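You operate a simulated robot arm through the tools that you are given. There is no shell and no other tool. Be economical: measure what you need, move in short steps, check, and stop when the job is done.

You run a simulated robot arm. Do the job below in one go: nothing can be reset, and whatever is moved stays where it is left.

## Task
Take the blue spirit level and leave it on the right end of the board stack. Then take the grey pipe sleeve and leave it on the top of the fitting table. Then take the blue clip from the top of the gauge table and leave it on the right end of the board stack. Then turn the teal dial to 12. Then put the green can on the shelf of the rack table. Then take the teal clip carton and put it on the shelf of the gauge table. Then stack the can marked "W702" from the top of the filler table on top of the can marked "W752". Do these in the order given. Set down upright: blue spirit level, green can, teal clip carton.

The check looks at the end state, three seconds after you hand in, the way a careful person would. Anything else that was tipped, shoved, dropped, spilled or broken makes it a failure.

## Robot
A 7-joint arm with a fingered hand on a trunk, on a base that drives. Base frame: it is fixed to the floor where the robot stands at the start and does not move with it; the origin is under the middle of the robot, x ahead of it, y to its left, z up. Lengths are in mm, angles in rad, forces in N, time in s.
With the tool pointing down near the work surface it reaches from about 100 to 680 mm from the robot's upright axis, wherever it stands. Its first joint turns from -1.204 to 3.002 rad. Places, roughly: blue clip (4x3x3 cm) [-5900, -3600, 800]; blue spirit level (23x3x5 cm) [700, 100, 1100]; brown can, grey can, white can [750, -6500, 750]; green can [-5500, -6000, 750]; grey pipe sleeve (5x5x5 cm) [-5900, -4200, 800]; right end of the board stack [-3200, 300, 300]; shelf of the gauge table [-6100, -3800, 300]; shelf of the rack table [-2300, -6500, 300]; teal clip carton [-5750, -6000, 750]; teal dial [-5700, -5900, 800]; top of the fitting table [-5600, -6200, 800]. Payload 3.4 kg.
The tool frame sits at the grasp point between the pads (the TCP): z along the fingers, y along the line on which they close. The tips reach 25 mm beyond it. Largest opening 88 mm; the body of the gripper starts 29 mm behind the TCP. The gripper is a hand of 5 fingers: y runs from the thumb to the fingers, the wrist lies at [-13, -97, -162] in the tool frame.
Orientation is that of the tool frame in the base frame, as a unit quaternion [x, y, z, w]. With the fingers straight down and the wrist toward the robot, the tool's x, y and z point along [0, 1, 0], [1, 0, 0] and [0, 0, -1] of the base frame.

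## Interface
- The arm moves only by the tool arm_command. Its argument "increments" is a list of rows, each a list of 6 numbers: the shift along the tool's x, y, z in cm, then the turn, a rotation vector about the tool's x, y, z in rad. In form: [[tx, ty, tz, wx, wy, wz], ...]. A call has 1 to 12 rows; each row shifts and turns the commanded pose from where the row before left it, along the tool's axes as they then stand. Rows are played at 5 a second. More than 50 mm and 0.15 rad between two rows, and nothing of the call is played. Where a pose cannot be reached the arm comes as near as it can. A force on the tool above 40 N (or 10 N above the force at the start of the call, whichever is more), or a blocked arm, ends the call early, and 0.2 s more pass. In this call time passes only in rows, and 0.2 s behind the last. The reply holds the time, the measured pose of the TCP, the force on the tool along the base axes, the opening and the grip force, in the units named above and with some noise, with the torque about the TCP (base axes, N m) and any sound that the robot's microphone picked up.
- Cameras (640 x 400 px; columns grow to the right, rows downward): "scene" is now at [157.1, 12.3, 1393.7]; the picture's right is [0.17, -0.99, 0.00], its down [-0.05, -0.01, -1.00] and it looks along [0.98, 0.17, -0.05] (base axes); focal length 296 px, centre (320, 200). "wrist" rides on the gripper at [59, -79, -105] in the tool frame; the picture's right is [-0.73, 0.32, -0.61], its down [-0.62, -0.68, 0.38] and it looks along [-0.29, 0.66, 0.70] (tool axes); focal length 234 px, centre (320, 200). There is no depth. A picture from a camera that has moved, and an enlarged one, comes with that camera's place and axes in the base frame and with its lens. The place of the scene camera against the robot may be out by one fixed shift of up to 18 mm in any direction.
- get_image(camera): a new picture of that camera. No time passes.
- slide_trunk(by): slides the trunk up (or, below 0, down) by that many mm; the arm and the scene camera ride with it, the base frame stays. It gives what a move gives, with no picture.
- drive_base(legs): drives the robot by 1 to 6 legs, each [ahead, left, turn to the left] in mm, mm and rad, along the robot's own axes; the way and the turn of a leg run together, so that a leg with both is an arc; at most 1500 mm and 3.142 rad a leg. The arm and the cameras ride along, it lands a little off, and it stops where it bumps. It gives what a move gives.
- finger_targets(index, middle, ring, little, thumb_bend, thumb_turn): sets how far each is bent, from 0 (flat) to 1 (curled in); at 0.3 the hand is open as for a grip, at 0.7 the pads meet at the TCP. One left out holds its place. A second passes; each finger stops where it meets its share of the squeeze, and holds until it gets a number again. It is the only way to open and close the hand. It gives what a move gives, with no picture; readings hold the bend of each and the force on index, middle, ring, little, thumb and palm. thumb_turn goes from beside the hand (0) to across from the fingers (1), as for a grip.
- pan_tilt(pan, tilt): turns the head with the scene camera to pan (to the left, within 1.501 rad either way) and tilt (down, from -0.506 to 1.204), counted from straight ahead of the robot. It gives what a move gives.
- close_up(camera, box): a new picture of the part [left, top, right, bottom] of that camera's present view, enlarged. No time passes.
- finish_job(): hands the job in; it is judged then, once.

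Work in short steps. Places have to be worked out from the pictures, the camera data and where the tool is seen: move nearer, look again, correct. Check each grasp and each placing, and mend what went wrong. You have 196 turns and 166 pictures in all, those below and enlarged ones among them. Open the gripper and draw the arm clear of the work before you hand the job in, unless the task says otherwise; then end with one line.

The tools are called after ">>>" by a JSON object that holds its "fn" and its "kwargs". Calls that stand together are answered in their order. arm_command: Moves the arm, as the interface text tells. Its arguments: {"type":"object","properties":{"increments":{"type":"array","items":{"type":"array","items":{"type":"number"}}}},"required":["increments"]} The other tools are called the same way: slide_trunk (by) slides the trunk up or down; finger_targets (index, middle, ring, little, thumb_bend, thumb_turn) moves the fingers one by one; drive_base (legs) drives the base; pan_tilt (pan, tilt) turns the head that bears the scene camera; get_image (camera) takes a picture; close_up (camera, box) takes an enlarged picture of a part of a camera's view; finish_job () hands the job in.

At the start:

```text
t: 0.0
position: [455.3, -7.2, 1368.5]
tcp_rot: [0.707, 0.707, 0.0, 0.0]
wrist_force: [0.9, 0.2, 0.8]
torque: [-0.03, -0.01, 0.04]
gripper_width: 87.9
grasp_force: 0.0
shape: jaw
bend: [0.3, 0.3, 0.3, 0.3, 0.3, 0.98]
finger forces: [0.0, 0.0, 0.1, 0.1, 0.1, 0.1]
trunk travel left (down, up): [-596.0, 344.0]
robot x, y, heading: [0.2, -1.6, -0.001]
head pan, tilt: [0.171, 0.052]
```

scene: 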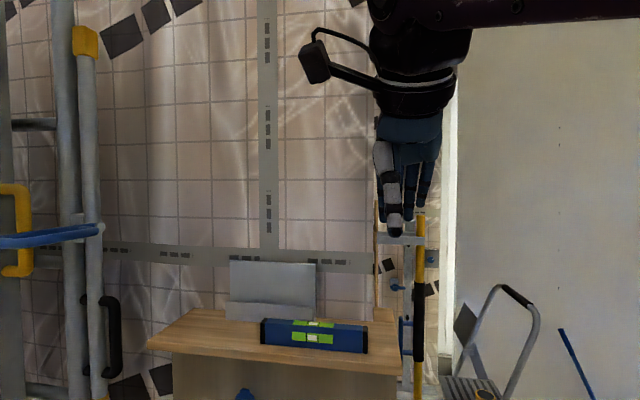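
wrist: 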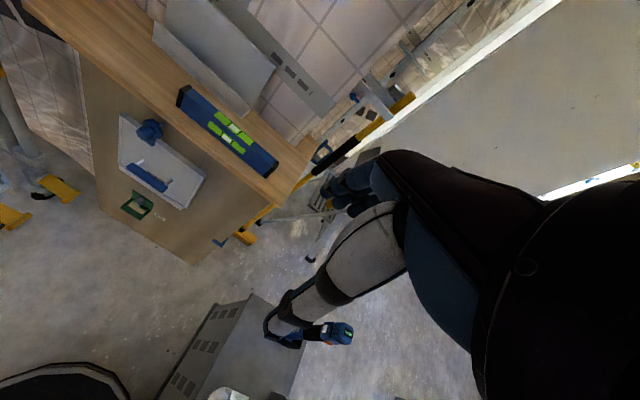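

The level lies on a wooden top about 0.55 m ahead of the camera. I turn the head down towards it for a better look.

>>> {"fn": "pan_tilt", "kwargs": {"pan": 0.15, "tilt": 0.5}}

>>> {"fn": "get_image", "kwargs": {"camera": "scene"}}

```text
t: 0.9
position: [455.7, -5.1, 1368.8]
tcp_rot: [0.707, 0.707, 0.0, 0.0]
wrist_force: [-0.1, -0.3, -0.9]
torque: [0.0, -0.02, 0.01]
gripper_width: 87.6
grasp_force: 0.0
shape: jaw
bend: [0.3, 0.3, 0.3, 0.3, 0.3, 0.98]
finger forces: [0.0, 0.0, 0.0, 0.0, 0.0, 0.1]
trunk travel left (down, up): [-596.0, 344.0]
robot x, y, heading: [0.7, 1.3, 0.001]
head pan, tilt: [0.15, 0.499]
```

```text
163 pictures are left
camera scene: at [157.2, 10.4, 1352.4], right [0.15, -0.99, 0.0], down [-0.47, -0.07, -0.88], along [0.87, 0.13, -0.48], focal length 296 px, centre (320, 200)
```

scene: 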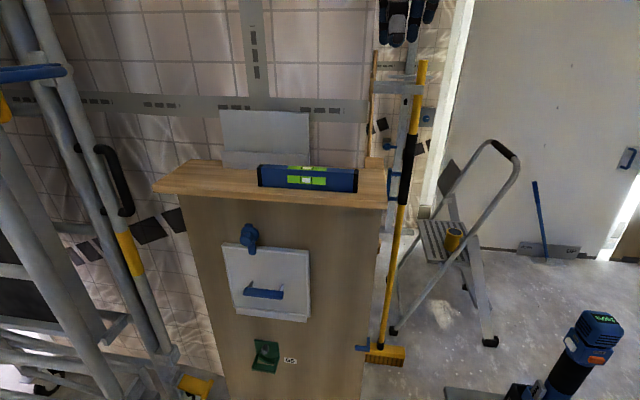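

The table top works out at z≈1040, with the level centred near (787, 133) and lying along y. Before driving closer I check the floor ahead.

>>> {"fn": "pan_tilt", "kwargs": {"pan": 0.0, "tilt": 1.1}}

>>> {"fn": "get_image", "kwargs": {"camera": "scene"}}

```text
t: 1.9
position: [456.5, -5.2, 1368.0]
tcp_rot: [0.707, 0.708, 0.0, 0.0]
wrist_force: [0.3, -0.8, -0.2]
torque: [0.0, 0.02, -0.03]
gripper_width: 87.4
grasp_force: 0.1
shape: jaw
bend: [0.3, 0.3, 0.3, 0.3, 0.3, 0.98]
finger forces: [0.0, 0.0, 0.1, 0.0, 0.1, 0.0]
trunk travel left (down, up): [-596.0, 344.0]
robot x, y, heading: [1.4, 1.6, -0.005]
head pan, tilt: [0.0, 1.1]
```

```text
162 pictures are left
camera scene: at [130.5, -3.1, 1304.7], right [0.0, -1.0, 0.0], down [-0.89, 0.0, -0.45], along [0.45, 0.0, -0.89], focal length 296 px, centre (320, 200)
```

scene: 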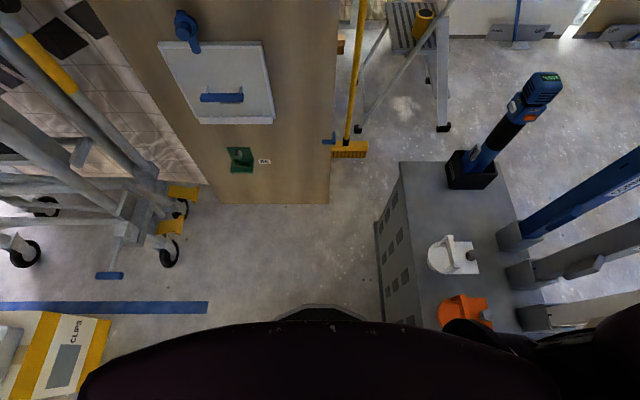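

The cabinet face is at x≈760 and a bench stands to the right at y≈-260. I shift left to line up with the level, then go ahead.

>>> {"fn": "drive_base", "kwargs": {"legs": [[0, 130, 0], [210, 0, 0]]}}

>>> {"fn": "pan_tilt", "kwargs": {"pan": 0.0, "tilt": 0.6}}

>>> {"fn": "get_image", "kwargs": {"camera": "scene"}}

>>> {"fn": "get_image", "kwargs": {"camera": "wrist"}}

```text
t: 4.4
position: [667.9, 123.7, 1368.0]
tcp_rot: [0.708, 0.706, 0.0, 0.0]
wrist_force: [0.4, 0.3, -0.1]
torque: [0.01, -0.02, 0.04]
gripper_width: 87.8
grasp_force: 0.0
shape: jaw
bend: [0.3, 0.3, 0.3, 0.3, 0.3, 0.98]
finger forces: [0.1, 0.0, 0.1, 0.0, 0.1, 0.1]
trunk travel left (down, up): [-596.0, 344.0]
robot x, y, heading: [212.4, 130.8, -0.001]
head pan, tilt: [0.0, 1.1]
```

```text
t: 5.4
position: [666.9, 124.2, 1367.7]
tcp_rot: [0.707, 0.707, 0.0, 0.0]
wrist_force: [0.5, 0.5, 0.2]
torque: [0.01, 0.0, -0.01]
gripper_width: 87.8
grasp_force: 0.1
shape: jaw
bend: [0.3, 0.3, 0.3, 0.3, 0.3, 0.98]
finger forces: [0.1, 0.0, 0.1, 0.1, 0.0, 0.1]
trunk travel left (down, up): [-596.0, 344.0]
robot x, y, heading: [212.1, 134.8, -0.005]
head pan, tilt: [0.0, 0.6]
```

```text
161 pictures are left
camera scene: at [367.3, 127.1, 1343.2], right [0.0, -1.0, 0.0], down [-0.57, 0.0, -0.82], along [0.82, 0.0, -0.57], focal length 296 px, centre (320, 200)
```

scene: 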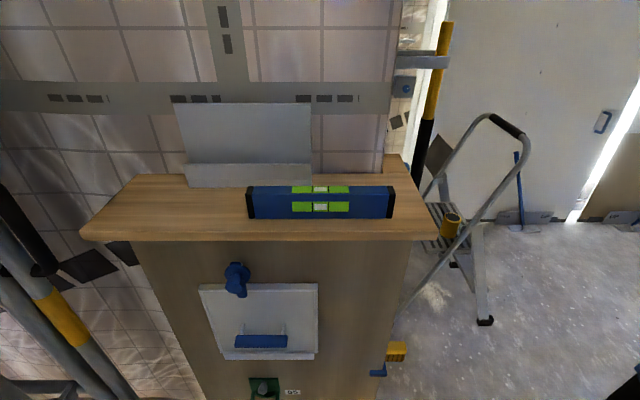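

```text
160 pictures are left
camera wrist: at [588.5, 182.5, 1472.8], right [0.32, -0.73, 0.61], down [-0.68, -0.62, -0.38], along [0.66, -0.29, -0.7], focal length 234 px, centre (320, 200)
```

wrist: 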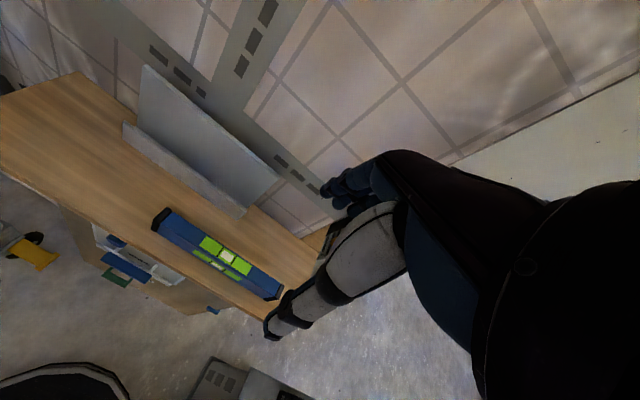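

I zoom into both views to fix the level's corners.

>>> {"fn": "close_up", "kwargs": {"camera": "scene", "box": [230, 150, 420, 250]}}

>>> {"fn": "close_up", "kwargs": {"camera": "wrist", "box": [120, 180, 320, 310]}}

```text
3.37 times, centred on (325, 200) of scene
camera zoom: at [367.3, 127.1, 1343.2], right [0.0, -1.0, 0.0], down [-0.57, 0.0, -0.82], along [0.82, 0.0, -0.57], focal length 996 px, centre (303, 200)
```

zoom: 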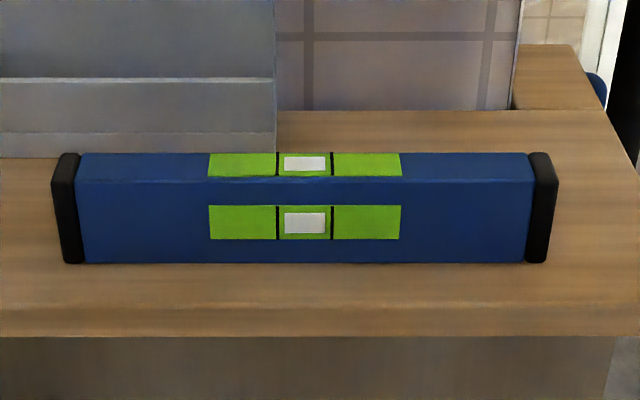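

```text
3.08 times, centred on (220, 245) of wrist
camera zoom: at [588.5, 182.5, 1472.8], right [0.32, -0.73, 0.61], down [-0.68, -0.62, -0.38], along [0.66, -0.29, -0.7], focal length 720 px, centre (628, 62)
```

zoom: 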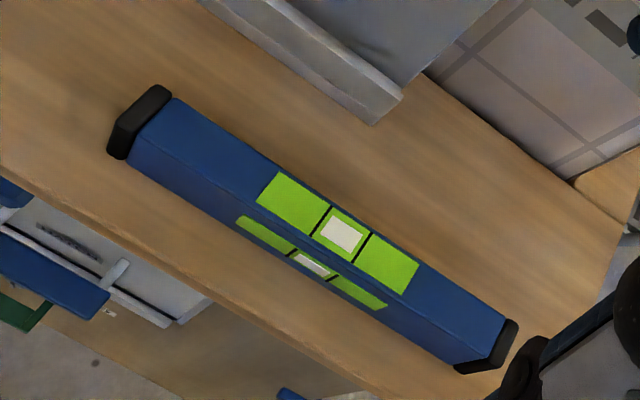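

Size cues and triangulation disagree (z of the top 1075–1120), so I lower the hand into view and compare it with the level directly.

>>> {"fn": "arm_command", "kwargs": {"increments": [[0, 0, 5, 0, 0, 0], [0, 0, 5, 0, 0, 0], [0, 0, 5, 0, 0, 0]]}}

>>> {"fn": "get_image", "kwargs": {"camera": "scene"}}

>>> {"fn": "get_image", "kwargs": {"camera": "wrist"}}

```text
t: 6.2
position: [668.7, 124.8, 1216.7]
tcp_rot: [0.708, 0.706, 0.001, -0.001]
wrist_force: [-0.2, -0.1, 0.4]
torque: [0.0, 0.02, -0.01]
gripper_width: 87.6
grasp_force: 0.1
shape: jaw
bend: [0.3, 0.3, 0.3, 0.3, 0.3, 0.98]
finger forces: [0.0, 0.1, 0.0, 0.0, 0.1, 0.0]
trunk travel left (down, up): [-596.0, 344.0]
robot x, y, heading: [214.2, 129.8, 0.001]
head pan, tilt: [0.0, 0.6]
```

```text
157 pictures are left
camera scene: at [369.2, 126.2, 1343.1], right [0.0, -1.0, 0.0], down [-0.57, 0.0, -0.82], along [0.82, 0.0, -0.57], focal length 296 px, centre (320, 200)
```

scene: 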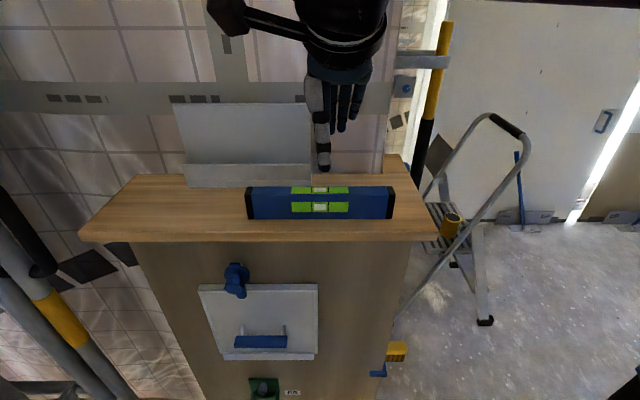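

```text
156 pictures are left
camera wrist: at [589.6, 182.6, 1321.7], right [0.32, -0.73, 0.61], down [-0.68, -0.62, -0.39], along [0.66, -0.29, -0.7], focal length 234 px, centre (320, 200)
```

wrist: 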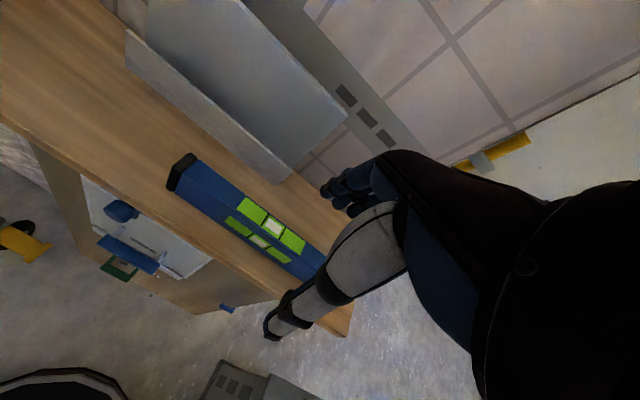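

Two wrist views give the level's top at z≈1097, x≈722, y≈128 (the scene camera reads about 20 mm too far in x). I move over it, still well above.

>>> {"fn": "arm_command", "kwargs": {"increments": [[0.1, 2.7, 1.5, 0, 0, 0], [0.1, 2.7, 2, 0, 0, 0]]}}

>>> {"fn": "get_image", "kwargs": {"camera": "scene"}}

>>> {"fn": "get_image", "kwargs": {"camera": "wrist"}}

```text
t: 6.8
position: [720.9, 126.6, 1181.3]
tcp_rot: [0.708, 0.706, 0.001, 0.0]
wrist_force: [-0.5, 0.1, -0.8]
torque: [-0.03, -0.01, 0.01]
gripper_width: 87.7
grasp_force: 0.1
shape: jaw
bend: [0.3, 0.3, 0.3, 0.3, 0.3, 0.98]
finger forces: [0.0, 0.0, 0.1, 0.0, 0.0, 0.0]
trunk travel left (down, up): [-596.0, 344.0]
robot x, y, heading: [210.8, 131.9, -0.002]
head pan, tilt: [0.0, 0.6]
```

```text
155 pictures are left
camera scene: at [368.3, 127.1, 1343.2], right [0.0, -1.0, 0.0], down [-0.57, 0.0, -0.82], along [0.82, 0.0, -0.57], focal length 296 px, centre (320, 200)
```

scene: 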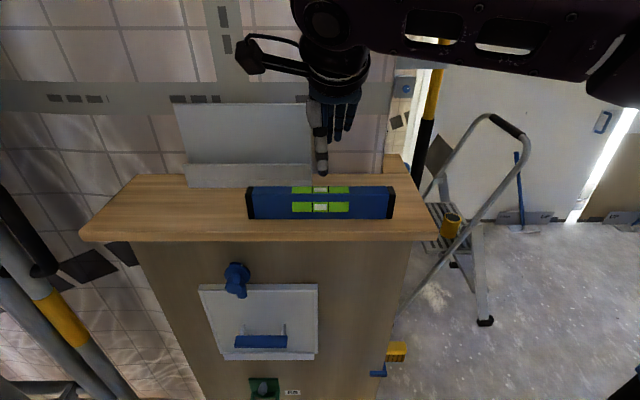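

```text
154 pictures are left
camera wrist: at [642.7, 184.6, 1286.2], right [0.32, -0.73, 0.61], down [-0.68, -0.62, -0.38], along [0.66, -0.29, -0.7], focal length 234 px, centre (320, 200)
```

wrist: 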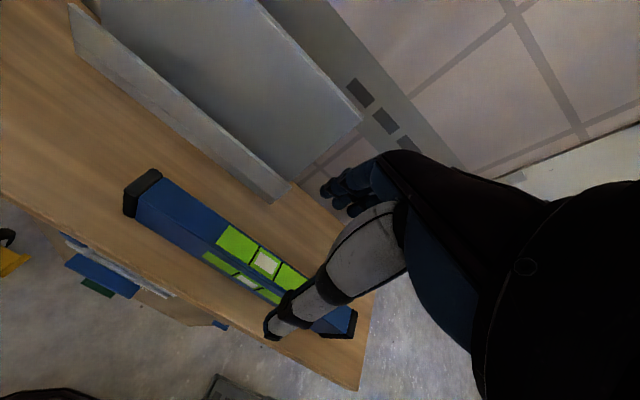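

The third view agrees: top centre near (724, 126, 1095). I go down to just above its top and check.

>>> {"fn": "arm_command", "kwargs": {"increments": [[0, 0.3, 3, 0, 0, 0], [0, 0, 2.5, 0, 0, 0]]}}

>>> {"fn": "get_image", "kwargs": {"camera": "scene"}}

>>> {"fn": "get_image", "kwargs": {"camera": "wrist"}}

```text
t: 7.4
position: [724.1, 128.2, 1127.9]
tcp_rot: [0.708, 0.707, 0.001, 0.0]
wrist_force: [0.2, -0.5, 0.1]
torque: [0.03, 0.0, -0.02]
gripper_width: 87.8
grasp_force: 0.1
shape: jaw
bend: [0.3, 0.3, 0.3, 0.3, 0.3, 0.98]
finger forces: [0.0, 0.0, 0.0, 0.0, 0.0, 0.1]
trunk travel left (down, up): [-596.0, 344.0]
robot x, y, heading: [215.6, 131.8, 0.001]
head pan, tilt: [0.0, 0.6]
```

```text
153 pictures are left
camera scene: at [367.3, 127.0, 1343.3], right [0.0, -1.0, 0.0], down [-0.56, 0.0, -0.83], along [0.83, 0.0, -0.56], focal length 296 px, centre (320, 200)
```

scene: 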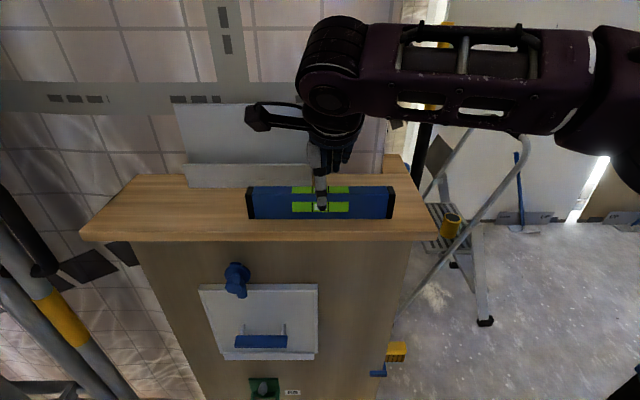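

```text
152 pictures are left
camera wrist: at [644.7, 185.1, 1231.7], right [0.32, -0.73, 0.61], down [-0.68, -0.62, -0.38], along [0.66, -0.29, -0.7], focal length 234 px, centre (320, 200)
```

wrist: 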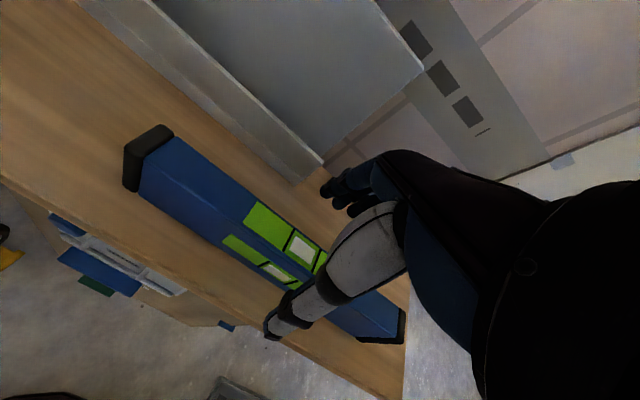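

The thumb is in front and the fingers are behind the level. I go down 40 mm in small steps.

>>> {"fn": "arm_command", "kwargs": {"increments": [[0, 0, 1.5, 0, 0, 0], [0, 0, 1.5, 0, 0, 0], [0, 0, 1, 0, 0, 0]]}}

>>> {"fn": "get_image", "kwargs": {"camera": "scene"}}

>>> {"fn": "get_image", "kwargs": {"camera": "wrist"}}

```text
t: 8.2
position: [725.3, 126.2, 1087.6]
tcp_rot: [0.708, 0.707, 0.001, 0.001]
wrist_force: [-0.1, 0.2, -0.5]
torque: [0.0, 0.03, 0.0]
gripper_width: 87.9
grasp_force: 0.1
shape: jaw
bend: [0.3, 0.3, 0.3, 0.3, 0.3, 0.98]
finger forces: [0.1, 0.0, 0.1, 0.1, 0.0, 0.1]
trunk travel left (down, up): [-596.0, 344.0]
robot x, y, heading: [212.7, 128.2, 0.0]
head pan, tilt: [0.0, 0.6]
```

```text
151 pictures are left
camera scene: at [367.8, 127.0, 1343.2], right [0.0, -1.0, 0.0], down [-0.57, 0.0, -0.82], along [0.82, 0.0, -0.57], focal length 296 px, centre (320, 200)
```

scene: 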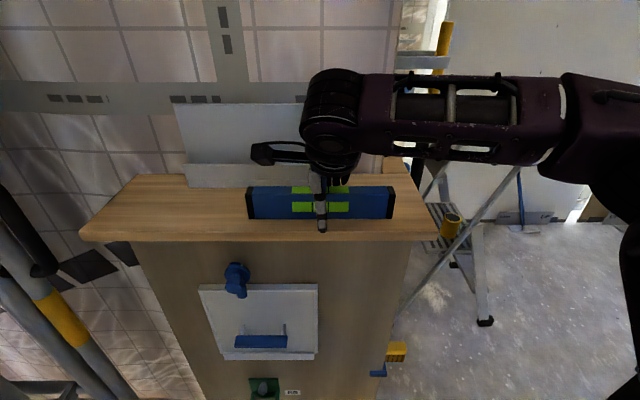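

```text
150 pictures are left
camera wrist: at [645.9, 184.7, 1192.2], right [0.32, -0.73, 0.61], down [-0.68, -0.62, -0.38], along [0.66, -0.29, -0.7], focal length 234 px, centre (320, 200)
```

wrist: 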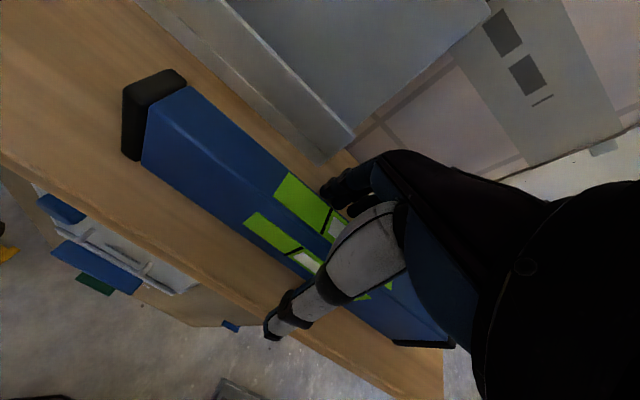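

The level is between thumb and fingers. I lower another 6 mm and close the hand on it.

>>> {"fn": "arm_command", "kwargs": {"increments": [[0, 0, 0.6, 0, 0, 0]]}}

>>> {"fn": "finger_targets", "kwargs": {"index": 0.7, "middle": 0.7, "ring": 0.7, "little": 0.7, "thumb_bend": 0.7}}

>>> {"fn": "get_image", "kwargs": {"camera": "scene"}}

```text
t: 8.6
position: [724.3, 125.9, 1084.8]
tcp_rot: [0.708, 0.706, 0.002, 0.002]
wrist_force: [-1.5, -0.5, 8.8]
torque: [-0.07, -0.42, -0.05]
gripper_width: 87.2
grasp_force: 0.0
shape: jaw
bend: [0.3, 0.3, 0.3, 0.3, 0.3, 0.98]
finger forces: [0.0, 8.8, 0.1, 0.1, 0.0, 0.0]
trunk travel left (down, up): [-596.0, 344.0]
robot x, y, heading: [211.1, 134.0, -0.0]
head pan, tilt: [0.0, 0.6]
```

```text
t: 9.4
position: [725.5, 125.3, 1087.5]
tcp_rot: [0.708, 0.707, 0.008, 0.003]
wrist_force: [0.7, -0.5, 17.7]
torque: [-0.05, -0.27, 0.02]
gripper_width: 17.5
grasp_force: 15.1
shape: fingers
bend: [0.64, 0.42, 0.68, 0.7, 0.61, 0.96]
finger forces: [3.9, 11.4, 1.2, 0.0, 12.2, 0.1]
trunk travel left (down, up): [-596.0, 344.0]
robot x, y, heading: [212.7, 127.9, -0.002]
head pan, tilt: [0.0, 0.6]
stopped: the force on the tool passed its limit at 40 N (the readings are from after the stop); the commanded pose is now the measured one
```

```text
149 pictures are left
camera scene: at [366.3, 126.9, 1343.1], right [0.0, -1.0, 0.0], down [-0.56, 0.0, -0.83], along [0.83, 0.0, -0.56], focal length 296 px, centre (320, 200)
```

scene: 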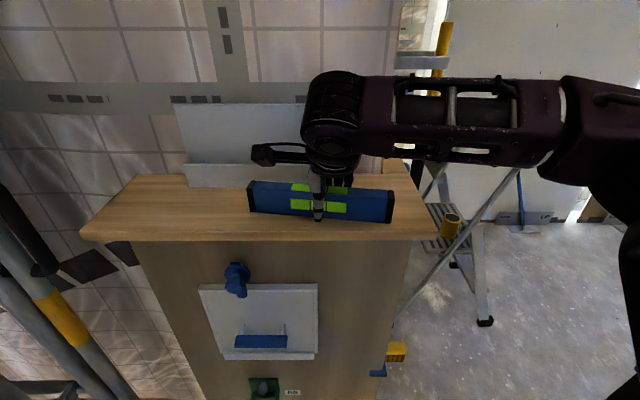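

The middle finger touched the table while closing. I open, rise 12 mm and look before closing again.

>>> {"fn": "finger_targets", "kwargs": {"index": 0.3, "middle": 0.3, "ring": 0.3, "little": 0.3, "thumb_bend": 0.3}}

>>> {"fn": "arm_command", "kwargs": {"increments": [[0, 0, -1.2, 0, 0, 0]]}}

>>> {"fn": "get_image", "kwargs": {"camera": "scene"}}

>>> {"fn": "get_image", "kwargs": {"camera": "wrist"}}

```text
t: 10.4
position: [724.1, 125.3, 1085.0]
tcp_rot: [0.707, 0.707, 0.003, 0.001]
wrist_force: [0.0, 0.8, 3.5]
torque: [-0.01, -0.15, -0.02]
gripper_width: 84.6
grasp_force: 1.5
shape: fingers
bend: [0.3, 0.3, 0.3, 0.3, 0.3, 0.97]
finger forces: [0.1, 3.1, 0.1, 0.1, 0.1, 0.1]
trunk travel left (down, up): [-596.0, 344.0]
robot x, y, heading: [214.1, 128.5, 0.001]
head pan, tilt: [0.0, 0.6]
```

```text
t: 10.8
position: [724.5, 125.7, 1096.9]
tcp_rot: [0.708, 0.706, 0.004, 0.002]
wrist_force: [1.0, 0.9, 0.1]
torque: [0.02, 0.0, 0.0]
gripper_width: 84.4
grasp_force: 0.0
shape: fingers
bend: [0.3, 0.3, 0.3, 0.3, 0.3, 0.97]
finger forces: [0.1, 0.0, 0.0, 0.0, 0.0, 0.1]
trunk travel left (down, up): [-596.0, 344.0]
robot x, y, heading: [209.2, 131.8, -0.0]
head pan, tilt: [0.0, 0.6]
```

```text
148 pictures are left
camera scene: at [366.9, 127.2, 1343.3], right [0.0, -1.0, 0.0], down [-0.56, 0.0, -0.83], along [0.83, 0.0, -0.56], focal length 296 px, centre (320, 200)
```

scene: 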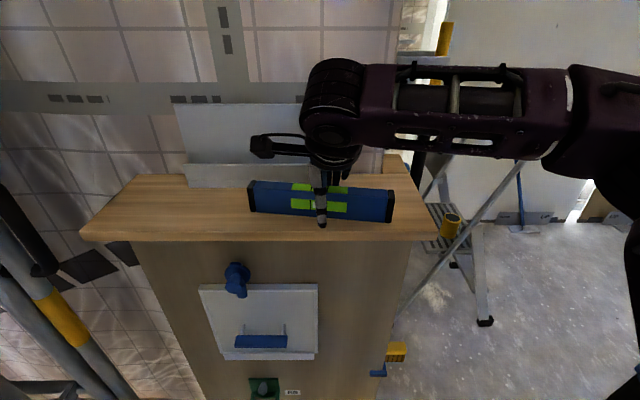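

```text
147 pictures are left
camera wrist: at [645.2, 184.4, 1201.1], right [0.32, -0.73, 0.61], down [-0.68, -0.62, -0.39], along [0.66, -0.29, -0.69], focal length 234 px, centre (320, 200)
```

wrist: 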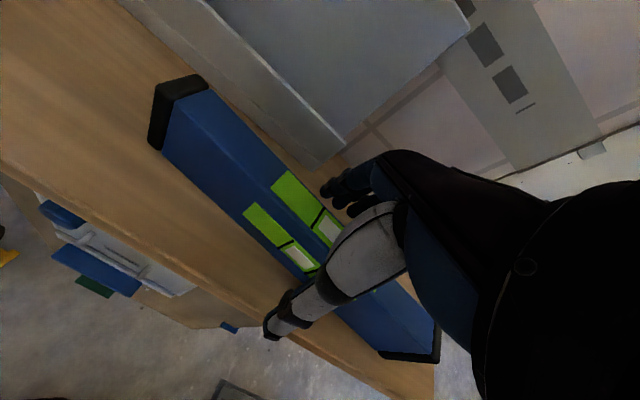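

The level turned by about 0.1 rad. I turn the hand to match and close at this height.

>>> {"fn": "arm_command", "kwargs": {"increments": [[0, 0, 0, 0, 0, 0.1]]}}

>>> {"fn": "finger_targets", "kwargs": {"index": 0.7, "middle": 0.7, "ring": 0.7, "little": 0.7, "thumb_bend": 0.7}}

>>> {"fn": "get_image", "kwargs": {"camera": "scene"}}

```text
t: 11.2
position: [725.3, 127.1, 1095.4]
tcp_rot: [0.743, 0.669, 0.004, 0.001]
wrist_force: [0.4, 0.3, -0.2]
torque: [-0.04, 0.02, 0.0]
gripper_width: 84.2
grasp_force: 0.1
shape: fingers
bend: [0.3, 0.3, 0.3, 0.3, 0.3, 0.97]
finger forces: [0.0, 0.1, 0.1, 0.1, 0.0, 0.0]
trunk travel left (down, up): [-596.0, 344.0]
robot x, y, heading: [210.7, 129.6, -0.005]
head pan, tilt: [0.0, 0.6]
```

```text
t: 12.2
position: [724.5, 125.7, 1096.0]
tcp_rot: [0.743, 0.67, 0.004, 0.001]
wrist_force: [-0.8, 0.7, 0.6]
torque: [0.01, -0.01, 0.01]
gripper_width: 17.5
grasp_force: 7.6
shape: fingers
bend: [0.64, 0.67, 0.68, 0.7, 0.6, 0.96]
finger forces: [4.1, 2.5, 0.9, 0.0, 7.5, 0.0]
trunk travel left (down, up): [-596.0, 344.0]
robot x, y, heading: [212.1, 128.5, -0.004]
head pan, tilt: [0.0, 0.6]
```

```text
146 pictures are left
camera scene: at [367.7, 127.1, 1343.2], right [0.0, -1.0, 0.0], down [-0.57, 0.0, -0.82], along [0.82, 0.0, -0.57], focal length 296 px, centre (320, 200)
```

scene: 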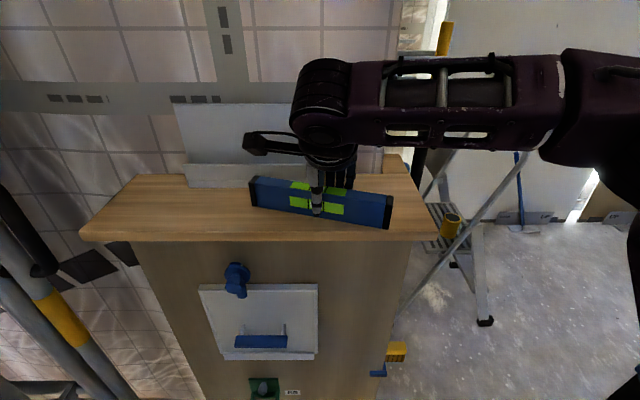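

The level is held with 7.6 N. I tighten the grip for more hold.

>>> {"fn": "finger_targets", "kwargs": {"index": 0.8, "middle": 0.8, "ring": 0.8, "little": 0.8, "thumb_bend": 0.8}}

>>> {"fn": "arm_command", "kwargs": {"increments": [[0, 0, -1.5, 0, 0, 0], [0, 0, -2, 0, 0, 0], [0, 0, -2, 0, 0, 0]]}}

>>> {"fn": "get_image", "kwargs": {"camera": "scene"}}

>>> {"fn": "get_image", "kwargs": {"camera": "wrist"}}

```text
t: 13.2
position: [725.9, 126.5, 1095.9]
tcp_rot: [0.743, 0.669, 0.005, 0.001]
wrist_force: [0.4, 0.4, 0.4]
torque: [-0.09, 0.06, 0.02]
gripper_width: 17.6
grasp_force: 21.1
shape: fingers
bend: [0.75, 0.77, 0.79, 0.8, 0.59, 0.91]
finger forces: [9.4, 7.5, 4.0, 0.1, 21.0, 0.0]
trunk travel left (down, up): [-596.0, 344.0]
robot x, y, heading: [213.0, 129.7, 0.001]
head pan, tilt: [0.0, 0.6]
```

```text
t: 14.0
position: [724.7, 126.0, 1150.8]
tcp_rot: [0.742, 0.671, 0.004, 0.002]
wrist_force: [-0.2, -0.9, -1.6]
torque: [-0.05, 0.0, 0.0]
gripper_width: 17.6
grasp_force: 20.3
shape: fingers
bend: [0.75, 0.77, 0.79, 0.8, 0.59, 0.91]
finger forces: [9.3, 7.6, 3.8, 0.0, 20.5, 0.0]
trunk travel left (down, up): [-596.0, 344.0]
robot x, y, heading: [211.1, 134.3, 0.002]
head pan, tilt: [0.0, 0.6]
```

```text
145 pictures are left
camera scene: at [367.2, 127.3, 1343.3], right [0.0, -1.0, 0.0], down [-0.56, 0.0, -0.83], along [0.83, 0.0, -0.56], focal length 296 px, centre (320, 200)
```

scene: 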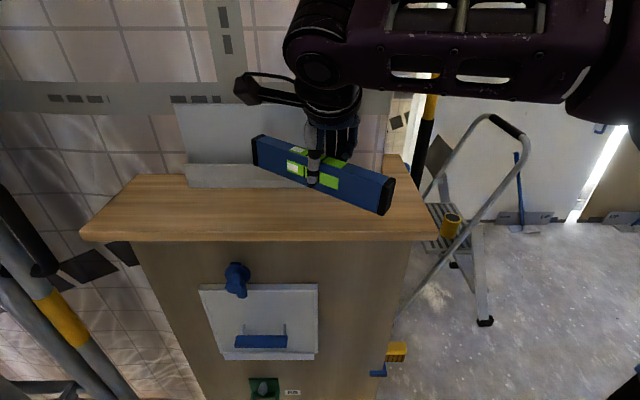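

```text
144 pictures are left
camera wrist: at [650.9, 191.8, 1256.1], right [0.24, -0.76, 0.61], down [-0.74, -0.55, -0.39], along [0.63, -0.35, -0.69], focal length 234 px, centre (320, 200)
```

wrist: 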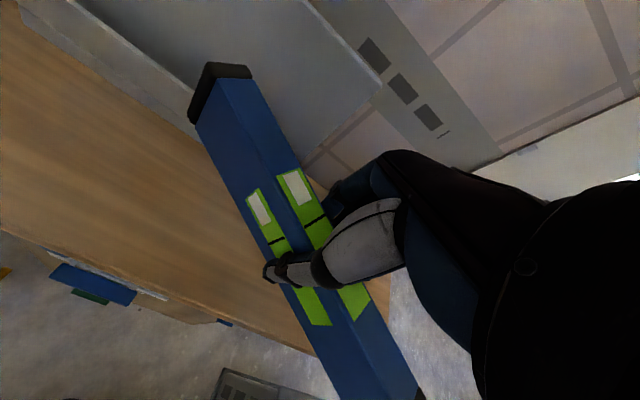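

The level is held (yawed in the hand, but level). I back off to the start place, lift a little, and look around left and right.

>>> {"fn": "arm_command", "kwargs": {"increments": [[0, 0, -4, 0, 0, 0], [0, 0, -4, 0, 0, 0]]}}

>>> {"fn": "drive_base", "kwargs": {"legs": [[-260, 0, 0]]}}

>>> {"fn": "pan_tilt", "kwargs": {"pan": 1.4, "tilt": 0.4}}

>>> {"fn": "get_image", "kwargs": {"camera": "scene"}}

>>> {"fn": "pan_tilt", "kwargs": {"pan": -1.4, "tilt": 0.4}}

>>> {"fn": "get_image", "kwargs": {"camera": "scene"}}

```text
t: 14.6
position: [724.1, 126.4, 1231.3]
tcp_rot: [0.742, 0.67, 0.004, 0.001]
wrist_force: [-0.6, -0.1, -2.2]
torque: [-0.01, -0.01, -0.01]
gripper_width: 17.8
grasp_force: 20.7
shape: fingers
bend: [0.75, 0.77, 0.79, 0.8, 0.59, 0.91]
finger forces: [9.3, 7.4, 3.8, 0.1, 20.6, 0.0]
trunk travel left (down, up): [-596.0, 344.0]
robot x, y, heading: [214.7, 131.1, 0.0]
head pan, tilt: [0.0, 0.6]
```

```text
t: 16.5
position: [461.7, 127.4, 1231.6]
tcp_rot: [0.742, 0.67, 0.003, 0.001]
wrist_force: [0.2, -0.2, -1.2]
torque: [-0.02, -0.03, 0.0]
gripper_width: 17.5
grasp_force: 20.5
shape: fingers
bend: [0.75, 0.77, 0.79, 0.8, 0.59, 0.91]
finger forces: [9.4, 7.3, 3.9, 0.0, 20.4, 0.0]
trunk travel left (down, up): [-596.0, 344.0]
robot x, y, heading: [-51.2, 129.1, 0.001]
head pan, tilt: [0.0, 0.6]
```

```text
t: 18.0
position: [461.5, 125.9, 1231.3]
tcp_rot: [0.741, 0.671, 0.004, 0.001]
wrist_force: [0.3, 0.6, -1.1]
torque: [-0.04, 0.0, 0.01]
gripper_width: 17.5
grasp_force: 20.8
shape: fingers
bend: [0.75, 0.77, 0.79, 0.8, 0.59, 0.91]
finger forces: [9.4, 7.2, 3.8, 0.1, 20.4, 0.0]
trunk travel left (down, up): [-596.0, 344.0]
robot x, y, heading: [-52.6, 129.3, -0.005]
head pan, tilt: [1.4, 0.4]
```

```text
143 pictures are left
camera scene: at [31.8, 218.9, 1361.5], right [0.99, -0.17, 0.0], down [-0.07, -0.38, -0.92], along [0.16, 0.91, -0.39], focal length 296 px, centre (320, 200)
```

scene: 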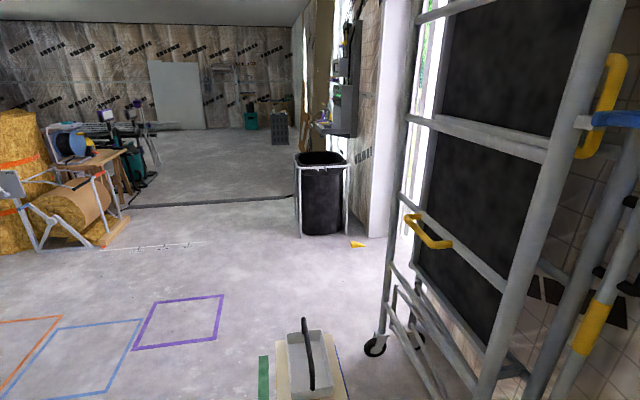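

```text
t: 20.5
position: [462.3, 127.4, 1231.2]
tcp_rot: [0.742, 0.67, 0.004, 0.0]
wrist_force: [0.6, 0.2, -1.1]
torque: [0.0, -0.01, 0.0]
gripper_width: 17.6
grasp_force: 20.1
shape: fingers
bend: [0.75, 0.77, 0.79, 0.8, 0.59, 0.91]
finger forces: [9.5, 7.3, 3.8, 0.1, 20.5, 0.0]
trunk travel left (down, up): [-596.0, 344.0]
robot x, y, heading: [-51.8, 130.8, -0.001]
head pan, tilt: [-1.4, 0.4]
```

```text
142 pictures are left
camera scene: at [31.7, 36.3, 1361.5], right [-0.99, -0.17, 0.0], down [-0.07, 0.38, -0.92], along [0.16, -0.91, -0.39], focal length 296 px, centre (320, 200)
```

scene: 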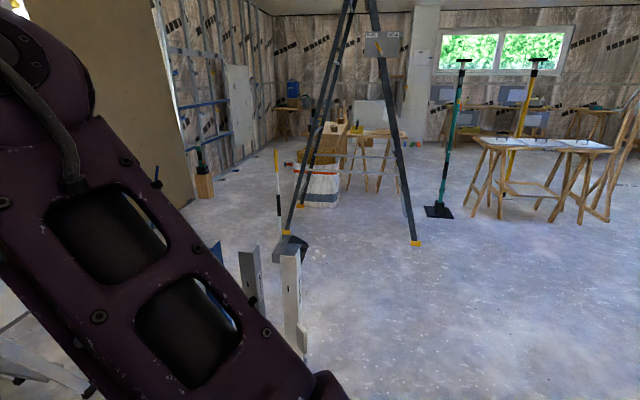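

The left side is open. I draw the hand in and turn left in place, then look along -x.

>>> {"fn": "arm_command", "kwargs": {"increments": [[0, -4, 0, 0, 0, 0], [0, -4, 0, 0, 0, 0], [0, -3, 0, 0, 0, 0]]}}

>>> {"fn": "drive_base", "kwargs": {"legs": [[-100, 0, 0], [0, 0, 1.57], [0, 0, 1.5]]}}

>>> {"fn": "pan_tilt", "kwargs": {"pan": 0, "tilt": 0.35}}

>>> {"fn": "get_image", "kwargs": {"camera": "scene"}}

>>> {"fn": "get_image", "kwargs": {"camera": "wrist"}}

```text
t: 21.3
position: [350.6, 137.8, 1231.0]
tcp_rot: [0.743, 0.67, 0.005, 0.001]
wrist_force: [-1.1, -0.4, -0.4]
torque: [-0.04, -0.02, 0.01]
gripper_width: 17.2
grasp_force: 20.6
shape: fingers
bend: [0.75, 0.77, 0.79, 0.8, 0.59, 0.91]
finger forces: [9.5, 7.3, 3.8, 0.0, 20.6, 0.0]
trunk travel left (down, up): [-596.0, 344.0]
robot x, y, heading: [-52.7, 136.3, 0.004]
head pan, tilt: [-1.4, 0.4]
```

```text
t: 29.9
position: [-554.8, 153.1, 1229.7]
tcp_rot: [-0.645, 0.765, 0.001, -0.004]
wrist_force: [0.3, -0.6, -2.5]
torque: [0.01, 0.0, 0.03]
gripper_width: 17.3
grasp_force: 19.1
shape: fingers
bend: [0.75, 0.78, 0.79, 0.8, 0.59, 0.91]
finger forces: [9.2, 6.6, 3.5, 0.0, 19.3, 0.0]
trunk travel left (down, up): [-596.0, 344.0]
robot x, y, heading: [-153.6, 134.9, 3.073]
head pan, tilt: [-1.4, 0.4]
```

```text
t: 31.5
position: [-554.2, 152.4, 1229.8]
tcp_rot: [-0.644, 0.765, 0.0, -0.005]
wrist_force: [0.8, -0.7, -2.2]
torque: [0.02, 0.01, -0.02]
gripper_width: 17.1
grasp_force: 19.5
shape: fingers
bend: [0.75, 0.78, 0.79, 0.8, 0.59, 0.91]
finger forces: [9.2, 6.5, 3.5, 0.0, 19.2, 0.0]
trunk travel left (down, up): [-596.0, 344.0]
robot x, y, heading: [-150.6, 131.6, 3.067]
head pan, tilt: [0.0, 0.351]
```

```text
141 pictures are left
camera scene: at [-277.2, 138.0, 1366.0], right [0.07, 1.0, 0.0], down [0.34, -0.02, -0.94], along [-0.94, 0.07, -0.34], focal length 296 px, centre (320, 200)
```

scene: 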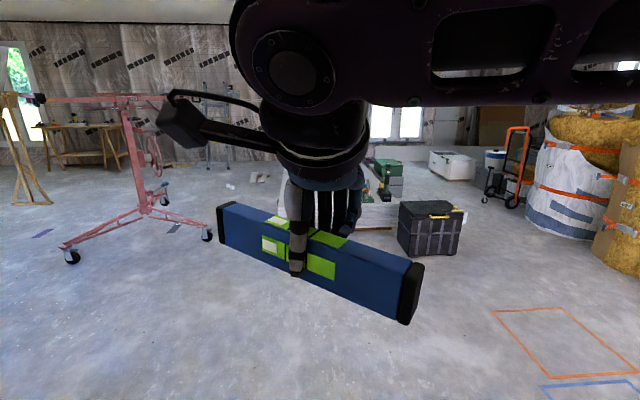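

```text
140 pictures are left
camera wrist: at [-486.6, 81.4, 1334.4], right [-0.19, 0.77, 0.61], down [0.77, 0.5, -0.39], along [-0.6, 0.4, -0.69], focal length 234 px, centre (320, 200)
```

wrist: 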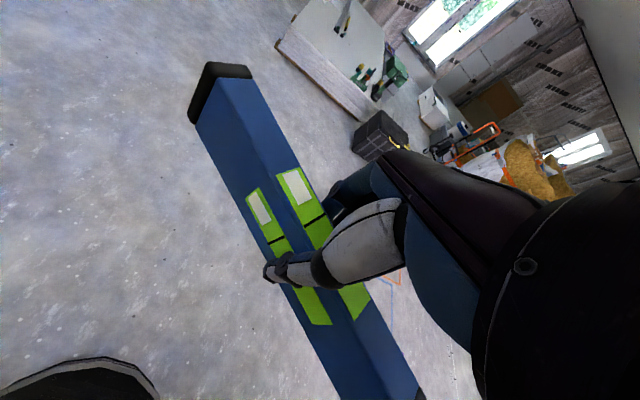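

The board stack seems to lie straight ahead behind the hand, and the floor is clear. I drive 1400 ahead and look again.

>>> {"fn": "drive_base", "kwargs": {"legs": [[1400, 0, 0.07]]}}

>>> {"fn": "slide_trunk", "kwargs": {"by": 200}}

>>> {"fn": "pan_tilt", "kwargs": {"pan": -0.3, "tilt": 0.6}}

>>> {"fn": "get_image", "kwargs": {"camera": "scene"}}

>>> {"fn": "get_image", "kwargs": {"camera": "wrist"}}

```text
t: 38.5
position: [-1964.6, 186.9, 1229.3]
tcp_rot: [-0.666, 0.746, 0.0, -0.005]
wrist_force: [0.2, -0.3, -1.9]
torque: [0.0, 0.0, 0.02]
gripper_width: 17.4
grasp_force: 19.1
shape: fingers
bend: [0.75, 0.78, 0.79, 0.8, 0.59, 0.91]
finger forces: [9.2, 6.6, 3.4, 0.0, 19.2, 0.0]
trunk travel left (down, up): [-596.0, 344.0]
robot x, y, heading: [-1561.2, 185.8, 3.124]
head pan, tilt: [0.0, 0.351]
```

```text
t: 40.7
position: [-1963.9, 186.5, 1430.6]
tcp_rot: [-0.666, 0.746, 0.001, -0.004]
wrist_force: [0.0, -0.6, -1.6]
torque: [-0.03, 0.04, 0.0]
gripper_width: 17.2
grasp_force: 19.1
shape: fingers
bend: [0.75, 0.78, 0.79, 0.8, 0.59, 0.91]
finger forces: [9.2, 6.6, 3.4, 0.0, 19.2, 0.0]
trunk travel left (down, up): [-796.0, 144.0]
robot x, y, heading: [-1560.3, 192.0, 3.129]
head pan, tilt: [0.0, 0.351]
```

```text
t: 41.5
position: [-1964.9, 187.8, 1430.0]
tcp_rot: [-0.666, 0.746, 0.001, -0.005]
wrist_force: [0.3, -0.6, -1.5]
torque: [0.02, 0.04, 0.01]
gripper_width: 16.9
grasp_force: 19.2
shape: fingers
bend: [0.75, 0.78, 0.79, 0.8, 0.59, 0.91]
finger forces: [9.3, 6.7, 3.5, 0.1, 19.2, 0.1]
trunk travel left (down, up): [-796.0, 144.0]
robot x, y, heading: [-1561.0, 187.3, 3.128]
head pan, tilt: [-0.3, 0.6]
```

```text
139 pictures are left
camera scene: at [-1677.6, 213.7, 1543.3], right [0.31, 0.95, 0.0], down [0.54, -0.17, -0.83], along [-0.79, 0.25, -0.56], focal length 296 px, centre (320, 200)
```

scene: 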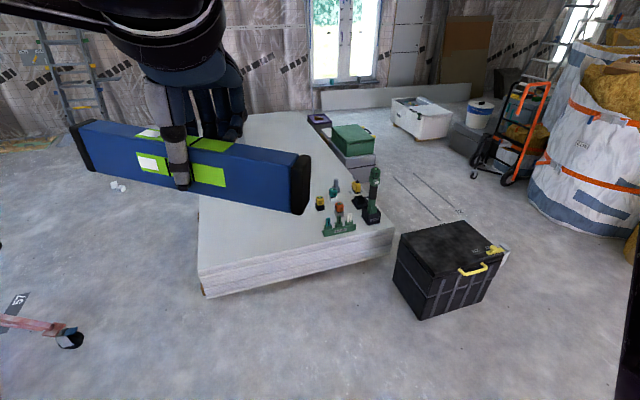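

```text
138 pictures are left
camera wrist: at [-1892.1, 119.9, 1534.4], right [-0.23, 0.76, 0.61], down [0.74, 0.54, -0.39], along [-0.63, 0.36, -0.69], focal length 234 px, centre (320, 200)
```

wrist: 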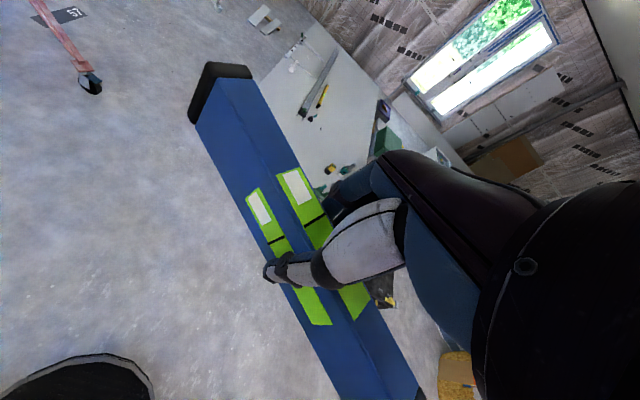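

The stack's near edge is at x≈-2960, with tools on it around y≈780. The spot near (-3200, 300) is hidden by the hand, so I drive up and look.

>>> {"fn": "drive_base", "kwargs": {"legs": [[930, -110, 0.01]]}}

>>> {"fn": "pan_tilt", "kwargs": {"pan": 0.0, "tilt": 1.0}}

>>> {"fn": "get_image", "kwargs": {"camera": "scene"}}

>>> {"fn": "get_image", "kwargs": {"camera": "wrist"}}

```text
t: 46.4
position: [-2899.9, 302.1, 1429.7]
tcp_rot: [-0.669, 0.744, 0.001, -0.004]
wrist_force: [0.4, -0.4, -2.0]
torque: [0.0, 0.03, 0.01]
gripper_width: 16.9
grasp_force: 19.0
shape: fingers
bend: [0.75, 0.78, 0.79, 0.8, 0.59, 0.91]
finger forces: [9.2, 6.5, 3.5, 0.1, 19.3, 0.0]
trunk travel left (down, up): [-796.0, 144.0]
robot x, y, heading: [-2495.0, 308.2, 3.136]
head pan, tilt: [-0.3, 0.6]
```

```text
t: 47.3
position: [-2901.3, 301.7, 1429.5]
tcp_rot: [-0.668, 0.744, 0.001, -0.005]
wrist_force: [0.5, 0.6, -2.3]
torque: [0.0, 0.02, -0.03]
gripper_width: 17.0
grasp_force: 19.3
shape: fingers
bend: [0.75, 0.78, 0.79, 0.8, 0.59, 0.91]
finger forces: [9.2, 6.7, 3.4, 0.0, 19.2, 0.0]
trunk travel left (down, up): [-796.0, 144.0]
robot x, y, heading: [-2496.0, 307.7, 3.131]
head pan, tilt: [0.0, 1.0]
```

```text
137 pictures are left
camera scene: at [-2599.3, 304.7, 1511.3], right [0.01, 1.0, 0.0], down [0.84, 0.0, -0.54], along [-0.54, 0.0, -0.84], focal length 296 px, centre (320, 200)
```

scene: 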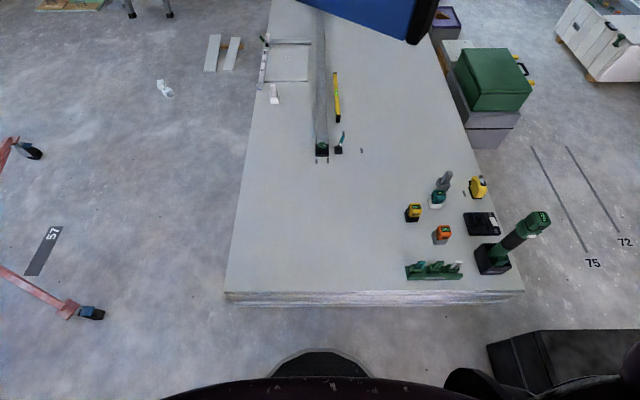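

```text
136 pictures are left
camera wrist: at [-2827.9, 235.8, 1534.4], right [-0.24, 0.76, 0.61], down [0.74, 0.55, -0.39], along [-0.63, 0.35, -0.69], focal length 234 px, centre (320, 200)
```

wrist: 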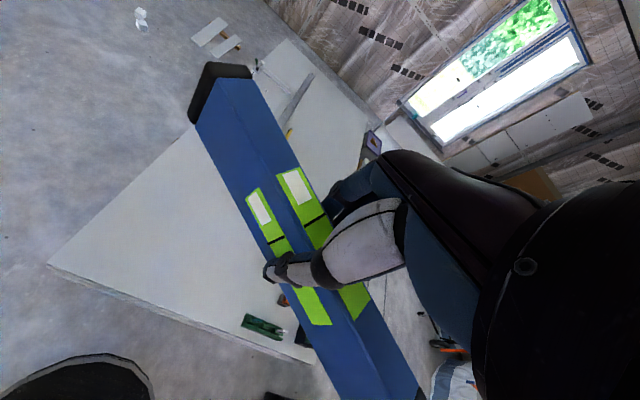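

The spot around (-3200, 300) is clear. I drive 80 mm nearer, extend the hand over it, then lower the trunk.

>>> {"fn": "drive_base", "kwargs": {"legs": [[80, 0, 0]]}}

>>> {"fn": "arm_command", "kwargs": {"increments": [[0, 4.5, 0, 0, 0, 0], [0, 4.5, 0, 0, 0, 0], [0, 4.5, 0, 0, 0, 0], [0, 4, 0, 0, 0, 0]]}}

>>> {"fn": "slide_trunk", "kwargs": {"by": -780}}

>>> {"fn": "get_image", "kwargs": {"camera": "scene"}}

>>> {"fn": "get_image", "kwargs": {"camera": "wrist"}}

```text
t: 48.3
position: [-2978.2, 302.7, 1431.0]
tcp_rot: [-0.669, 0.743, 0.002, -0.005]
wrist_force: [-0.2, 0.1, -1.7]
torque: [0.02, 0.02, -0.01]
gripper_width: 17.1
grasp_force: 19.0
shape: fingers
bend: [0.75, 0.78, 0.79, 0.8, 0.59, 0.91]
finger forces: [9.2, 6.7, 3.4, 0.0, 19.3, 0.0]
trunk travel left (down, up): [-796.0, 144.0]
robot x, y, heading: [-2579.0, 307.7, 3.136]
head pan, tilt: [0.0, 1.0]
```

```text
t: 49.3
position: [-3156.7, 319.2, 1430.6]
tcp_rot: [-0.669, 0.743, 0.0, -0.002]
wrist_force: [-1.3, 0.3, -1.3]
torque: [0.03, 0.03, 0.01]
gripper_width: 17.0
grasp_force: 19.2
shape: fingers
bend: [0.75, 0.78, 0.79, 0.8, 0.59, 0.91]
finger forces: [9.3, 6.7, 3.4, 0.0, 19.3, 0.0]
trunk travel left (down, up): [-796.0, 144.0]
robot x, y, heading: [-2577.8, 304.8, 3.137]
head pan, tilt: [0.0, 1.0]
```

```text
refused: -780 is not a number from -400 to 400
```

```text
135 pictures are left
camera scene: at [-2681.2, 304.2, 1511.1], right [0.0, 1.0, 0.0], down [0.84, 0.0, -0.54], along [-0.54, 0.0, -0.84], focal length 296 px, centre (320, 200)
```

scene: 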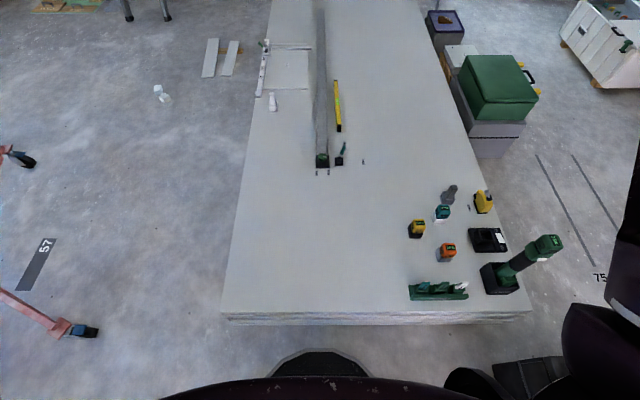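

```text
134 pictures are left
camera wrist: at [-3083.6, 254.1, 1534.3], right [-0.24, 0.76, 0.61], down [0.74, 0.55, -0.39], along [-0.63, 0.36, -0.69], focal length 234 px, centre (320, 200)
```

wrist: 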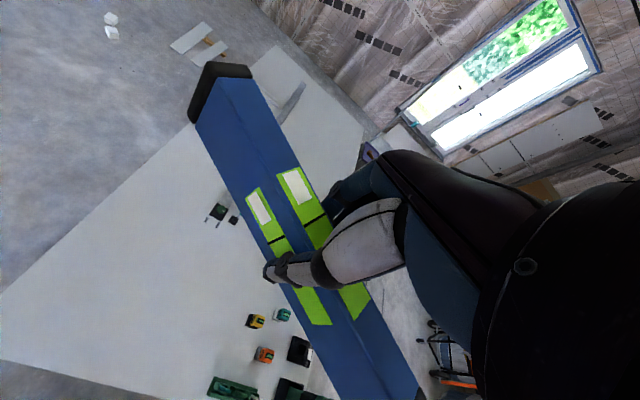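

The trunk moves at most 400 at a time; I lower in two moves and look after.

>>> {"fn": "slide_trunk", "kwargs": {"by": -400}}

>>> {"fn": "slide_trunk", "kwargs": {"by": -380}}

>>> {"fn": "pan_tilt", "kwargs": {"pan": 0.0, "tilt": 0.6}}

>>> {"fn": "get_image", "kwargs": {"camera": "scene"}}

>>> {"fn": "get_image", "kwargs": {"camera": "wrist"}}

```text
t: 53.2
position: [-3155.0, 321.0, 1030.5]
tcp_rot: [-0.669, 0.743, 0.001, -0.003]
wrist_force: [-0.1, 0.4, -1.6]
torque: [0.0, -0.02, -0.03]
gripper_width: 17.0
grasp_force: 19.6
shape: fingers
bend: [0.75, 0.78, 0.79, 0.8, 0.59, 0.91]
finger forces: [9.3, 6.6, 3.4, 0.1, 19.2, 0.1]
trunk travel left (down, up): [-396.0, 544.0]
robot x, y, heading: [-2574.9, 310.4, 3.136]
head pan, tilt: [0.0, 1.0]
```

```text
t: 56.8
position: [-3153.8, 321.8, 651.2]
tcp_rot: [-0.669, 0.743, 0.001, -0.004]
wrist_force: [0.3, 0.2, -1.5]
torque: [0.0, 0.02, 0.02]
gripper_width: 16.9
grasp_force: 19.7
shape: fingers
bend: [0.75, 0.78, 0.79, 0.8, 0.59, 0.91]
finger forces: [9.3, 6.7, 3.3, 0.1, 19.3, 0.1]
trunk travel left (down, up): [-16.0, 924.0]
robot x, y, heading: [-2575.3, 305.0, 3.14]
head pan, tilt: [0.0, 1.0]
```

```text
t: 57.7
position: [-3154.0, 321.4, 651.8]
tcp_rot: [-0.67, 0.743, 0.001, -0.005]
wrist_force: [0.7, 0.0, -1.3]
torque: [0.03, 0.02, -0.01]
gripper_width: 17.0
grasp_force: 19.7
shape: fingers
bend: [0.75, 0.78, 0.79, 0.8, 0.59, 0.91]
finger forces: [9.4, 6.6, 3.5, 0.1, 19.3, 0.0]
trunk travel left (down, up): [-16.0, 924.0]
robot x, y, heading: [-2579.1, 305.2, 3.139]
head pan, tilt: [0.0, 0.6]
```

```text
133 pictures are left
camera scene: at [-2697.7, 305.0, 763.2], right [0.0, 1.0, 0.0], down [0.57, 0.0, -0.82], along [-0.82, 0.0, -0.57], focal length 296 px, centre (320, 200)
```

scene: 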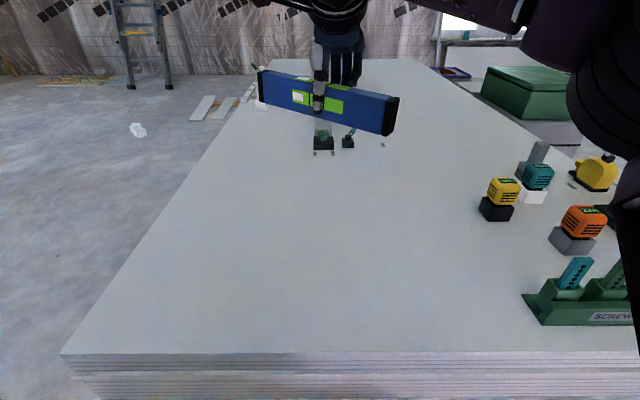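

```text
132 pictures are left
camera wrist: at [-3080.9, 254.6, 755.3], right [-0.24, 0.76, 0.61], down [0.74, 0.55, -0.39], along [-0.63, 0.35, -0.69], focal length 234 px, centre (320, 200)
```

wrist: 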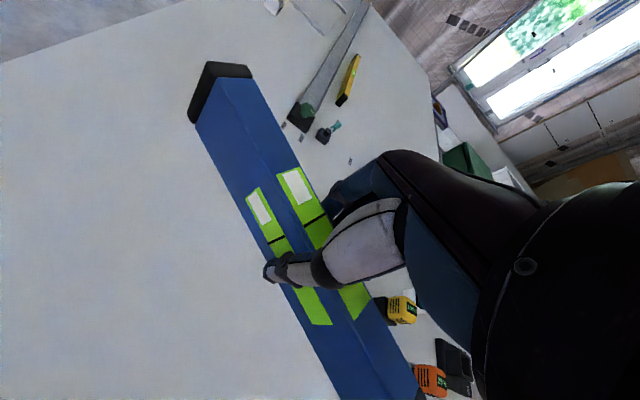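

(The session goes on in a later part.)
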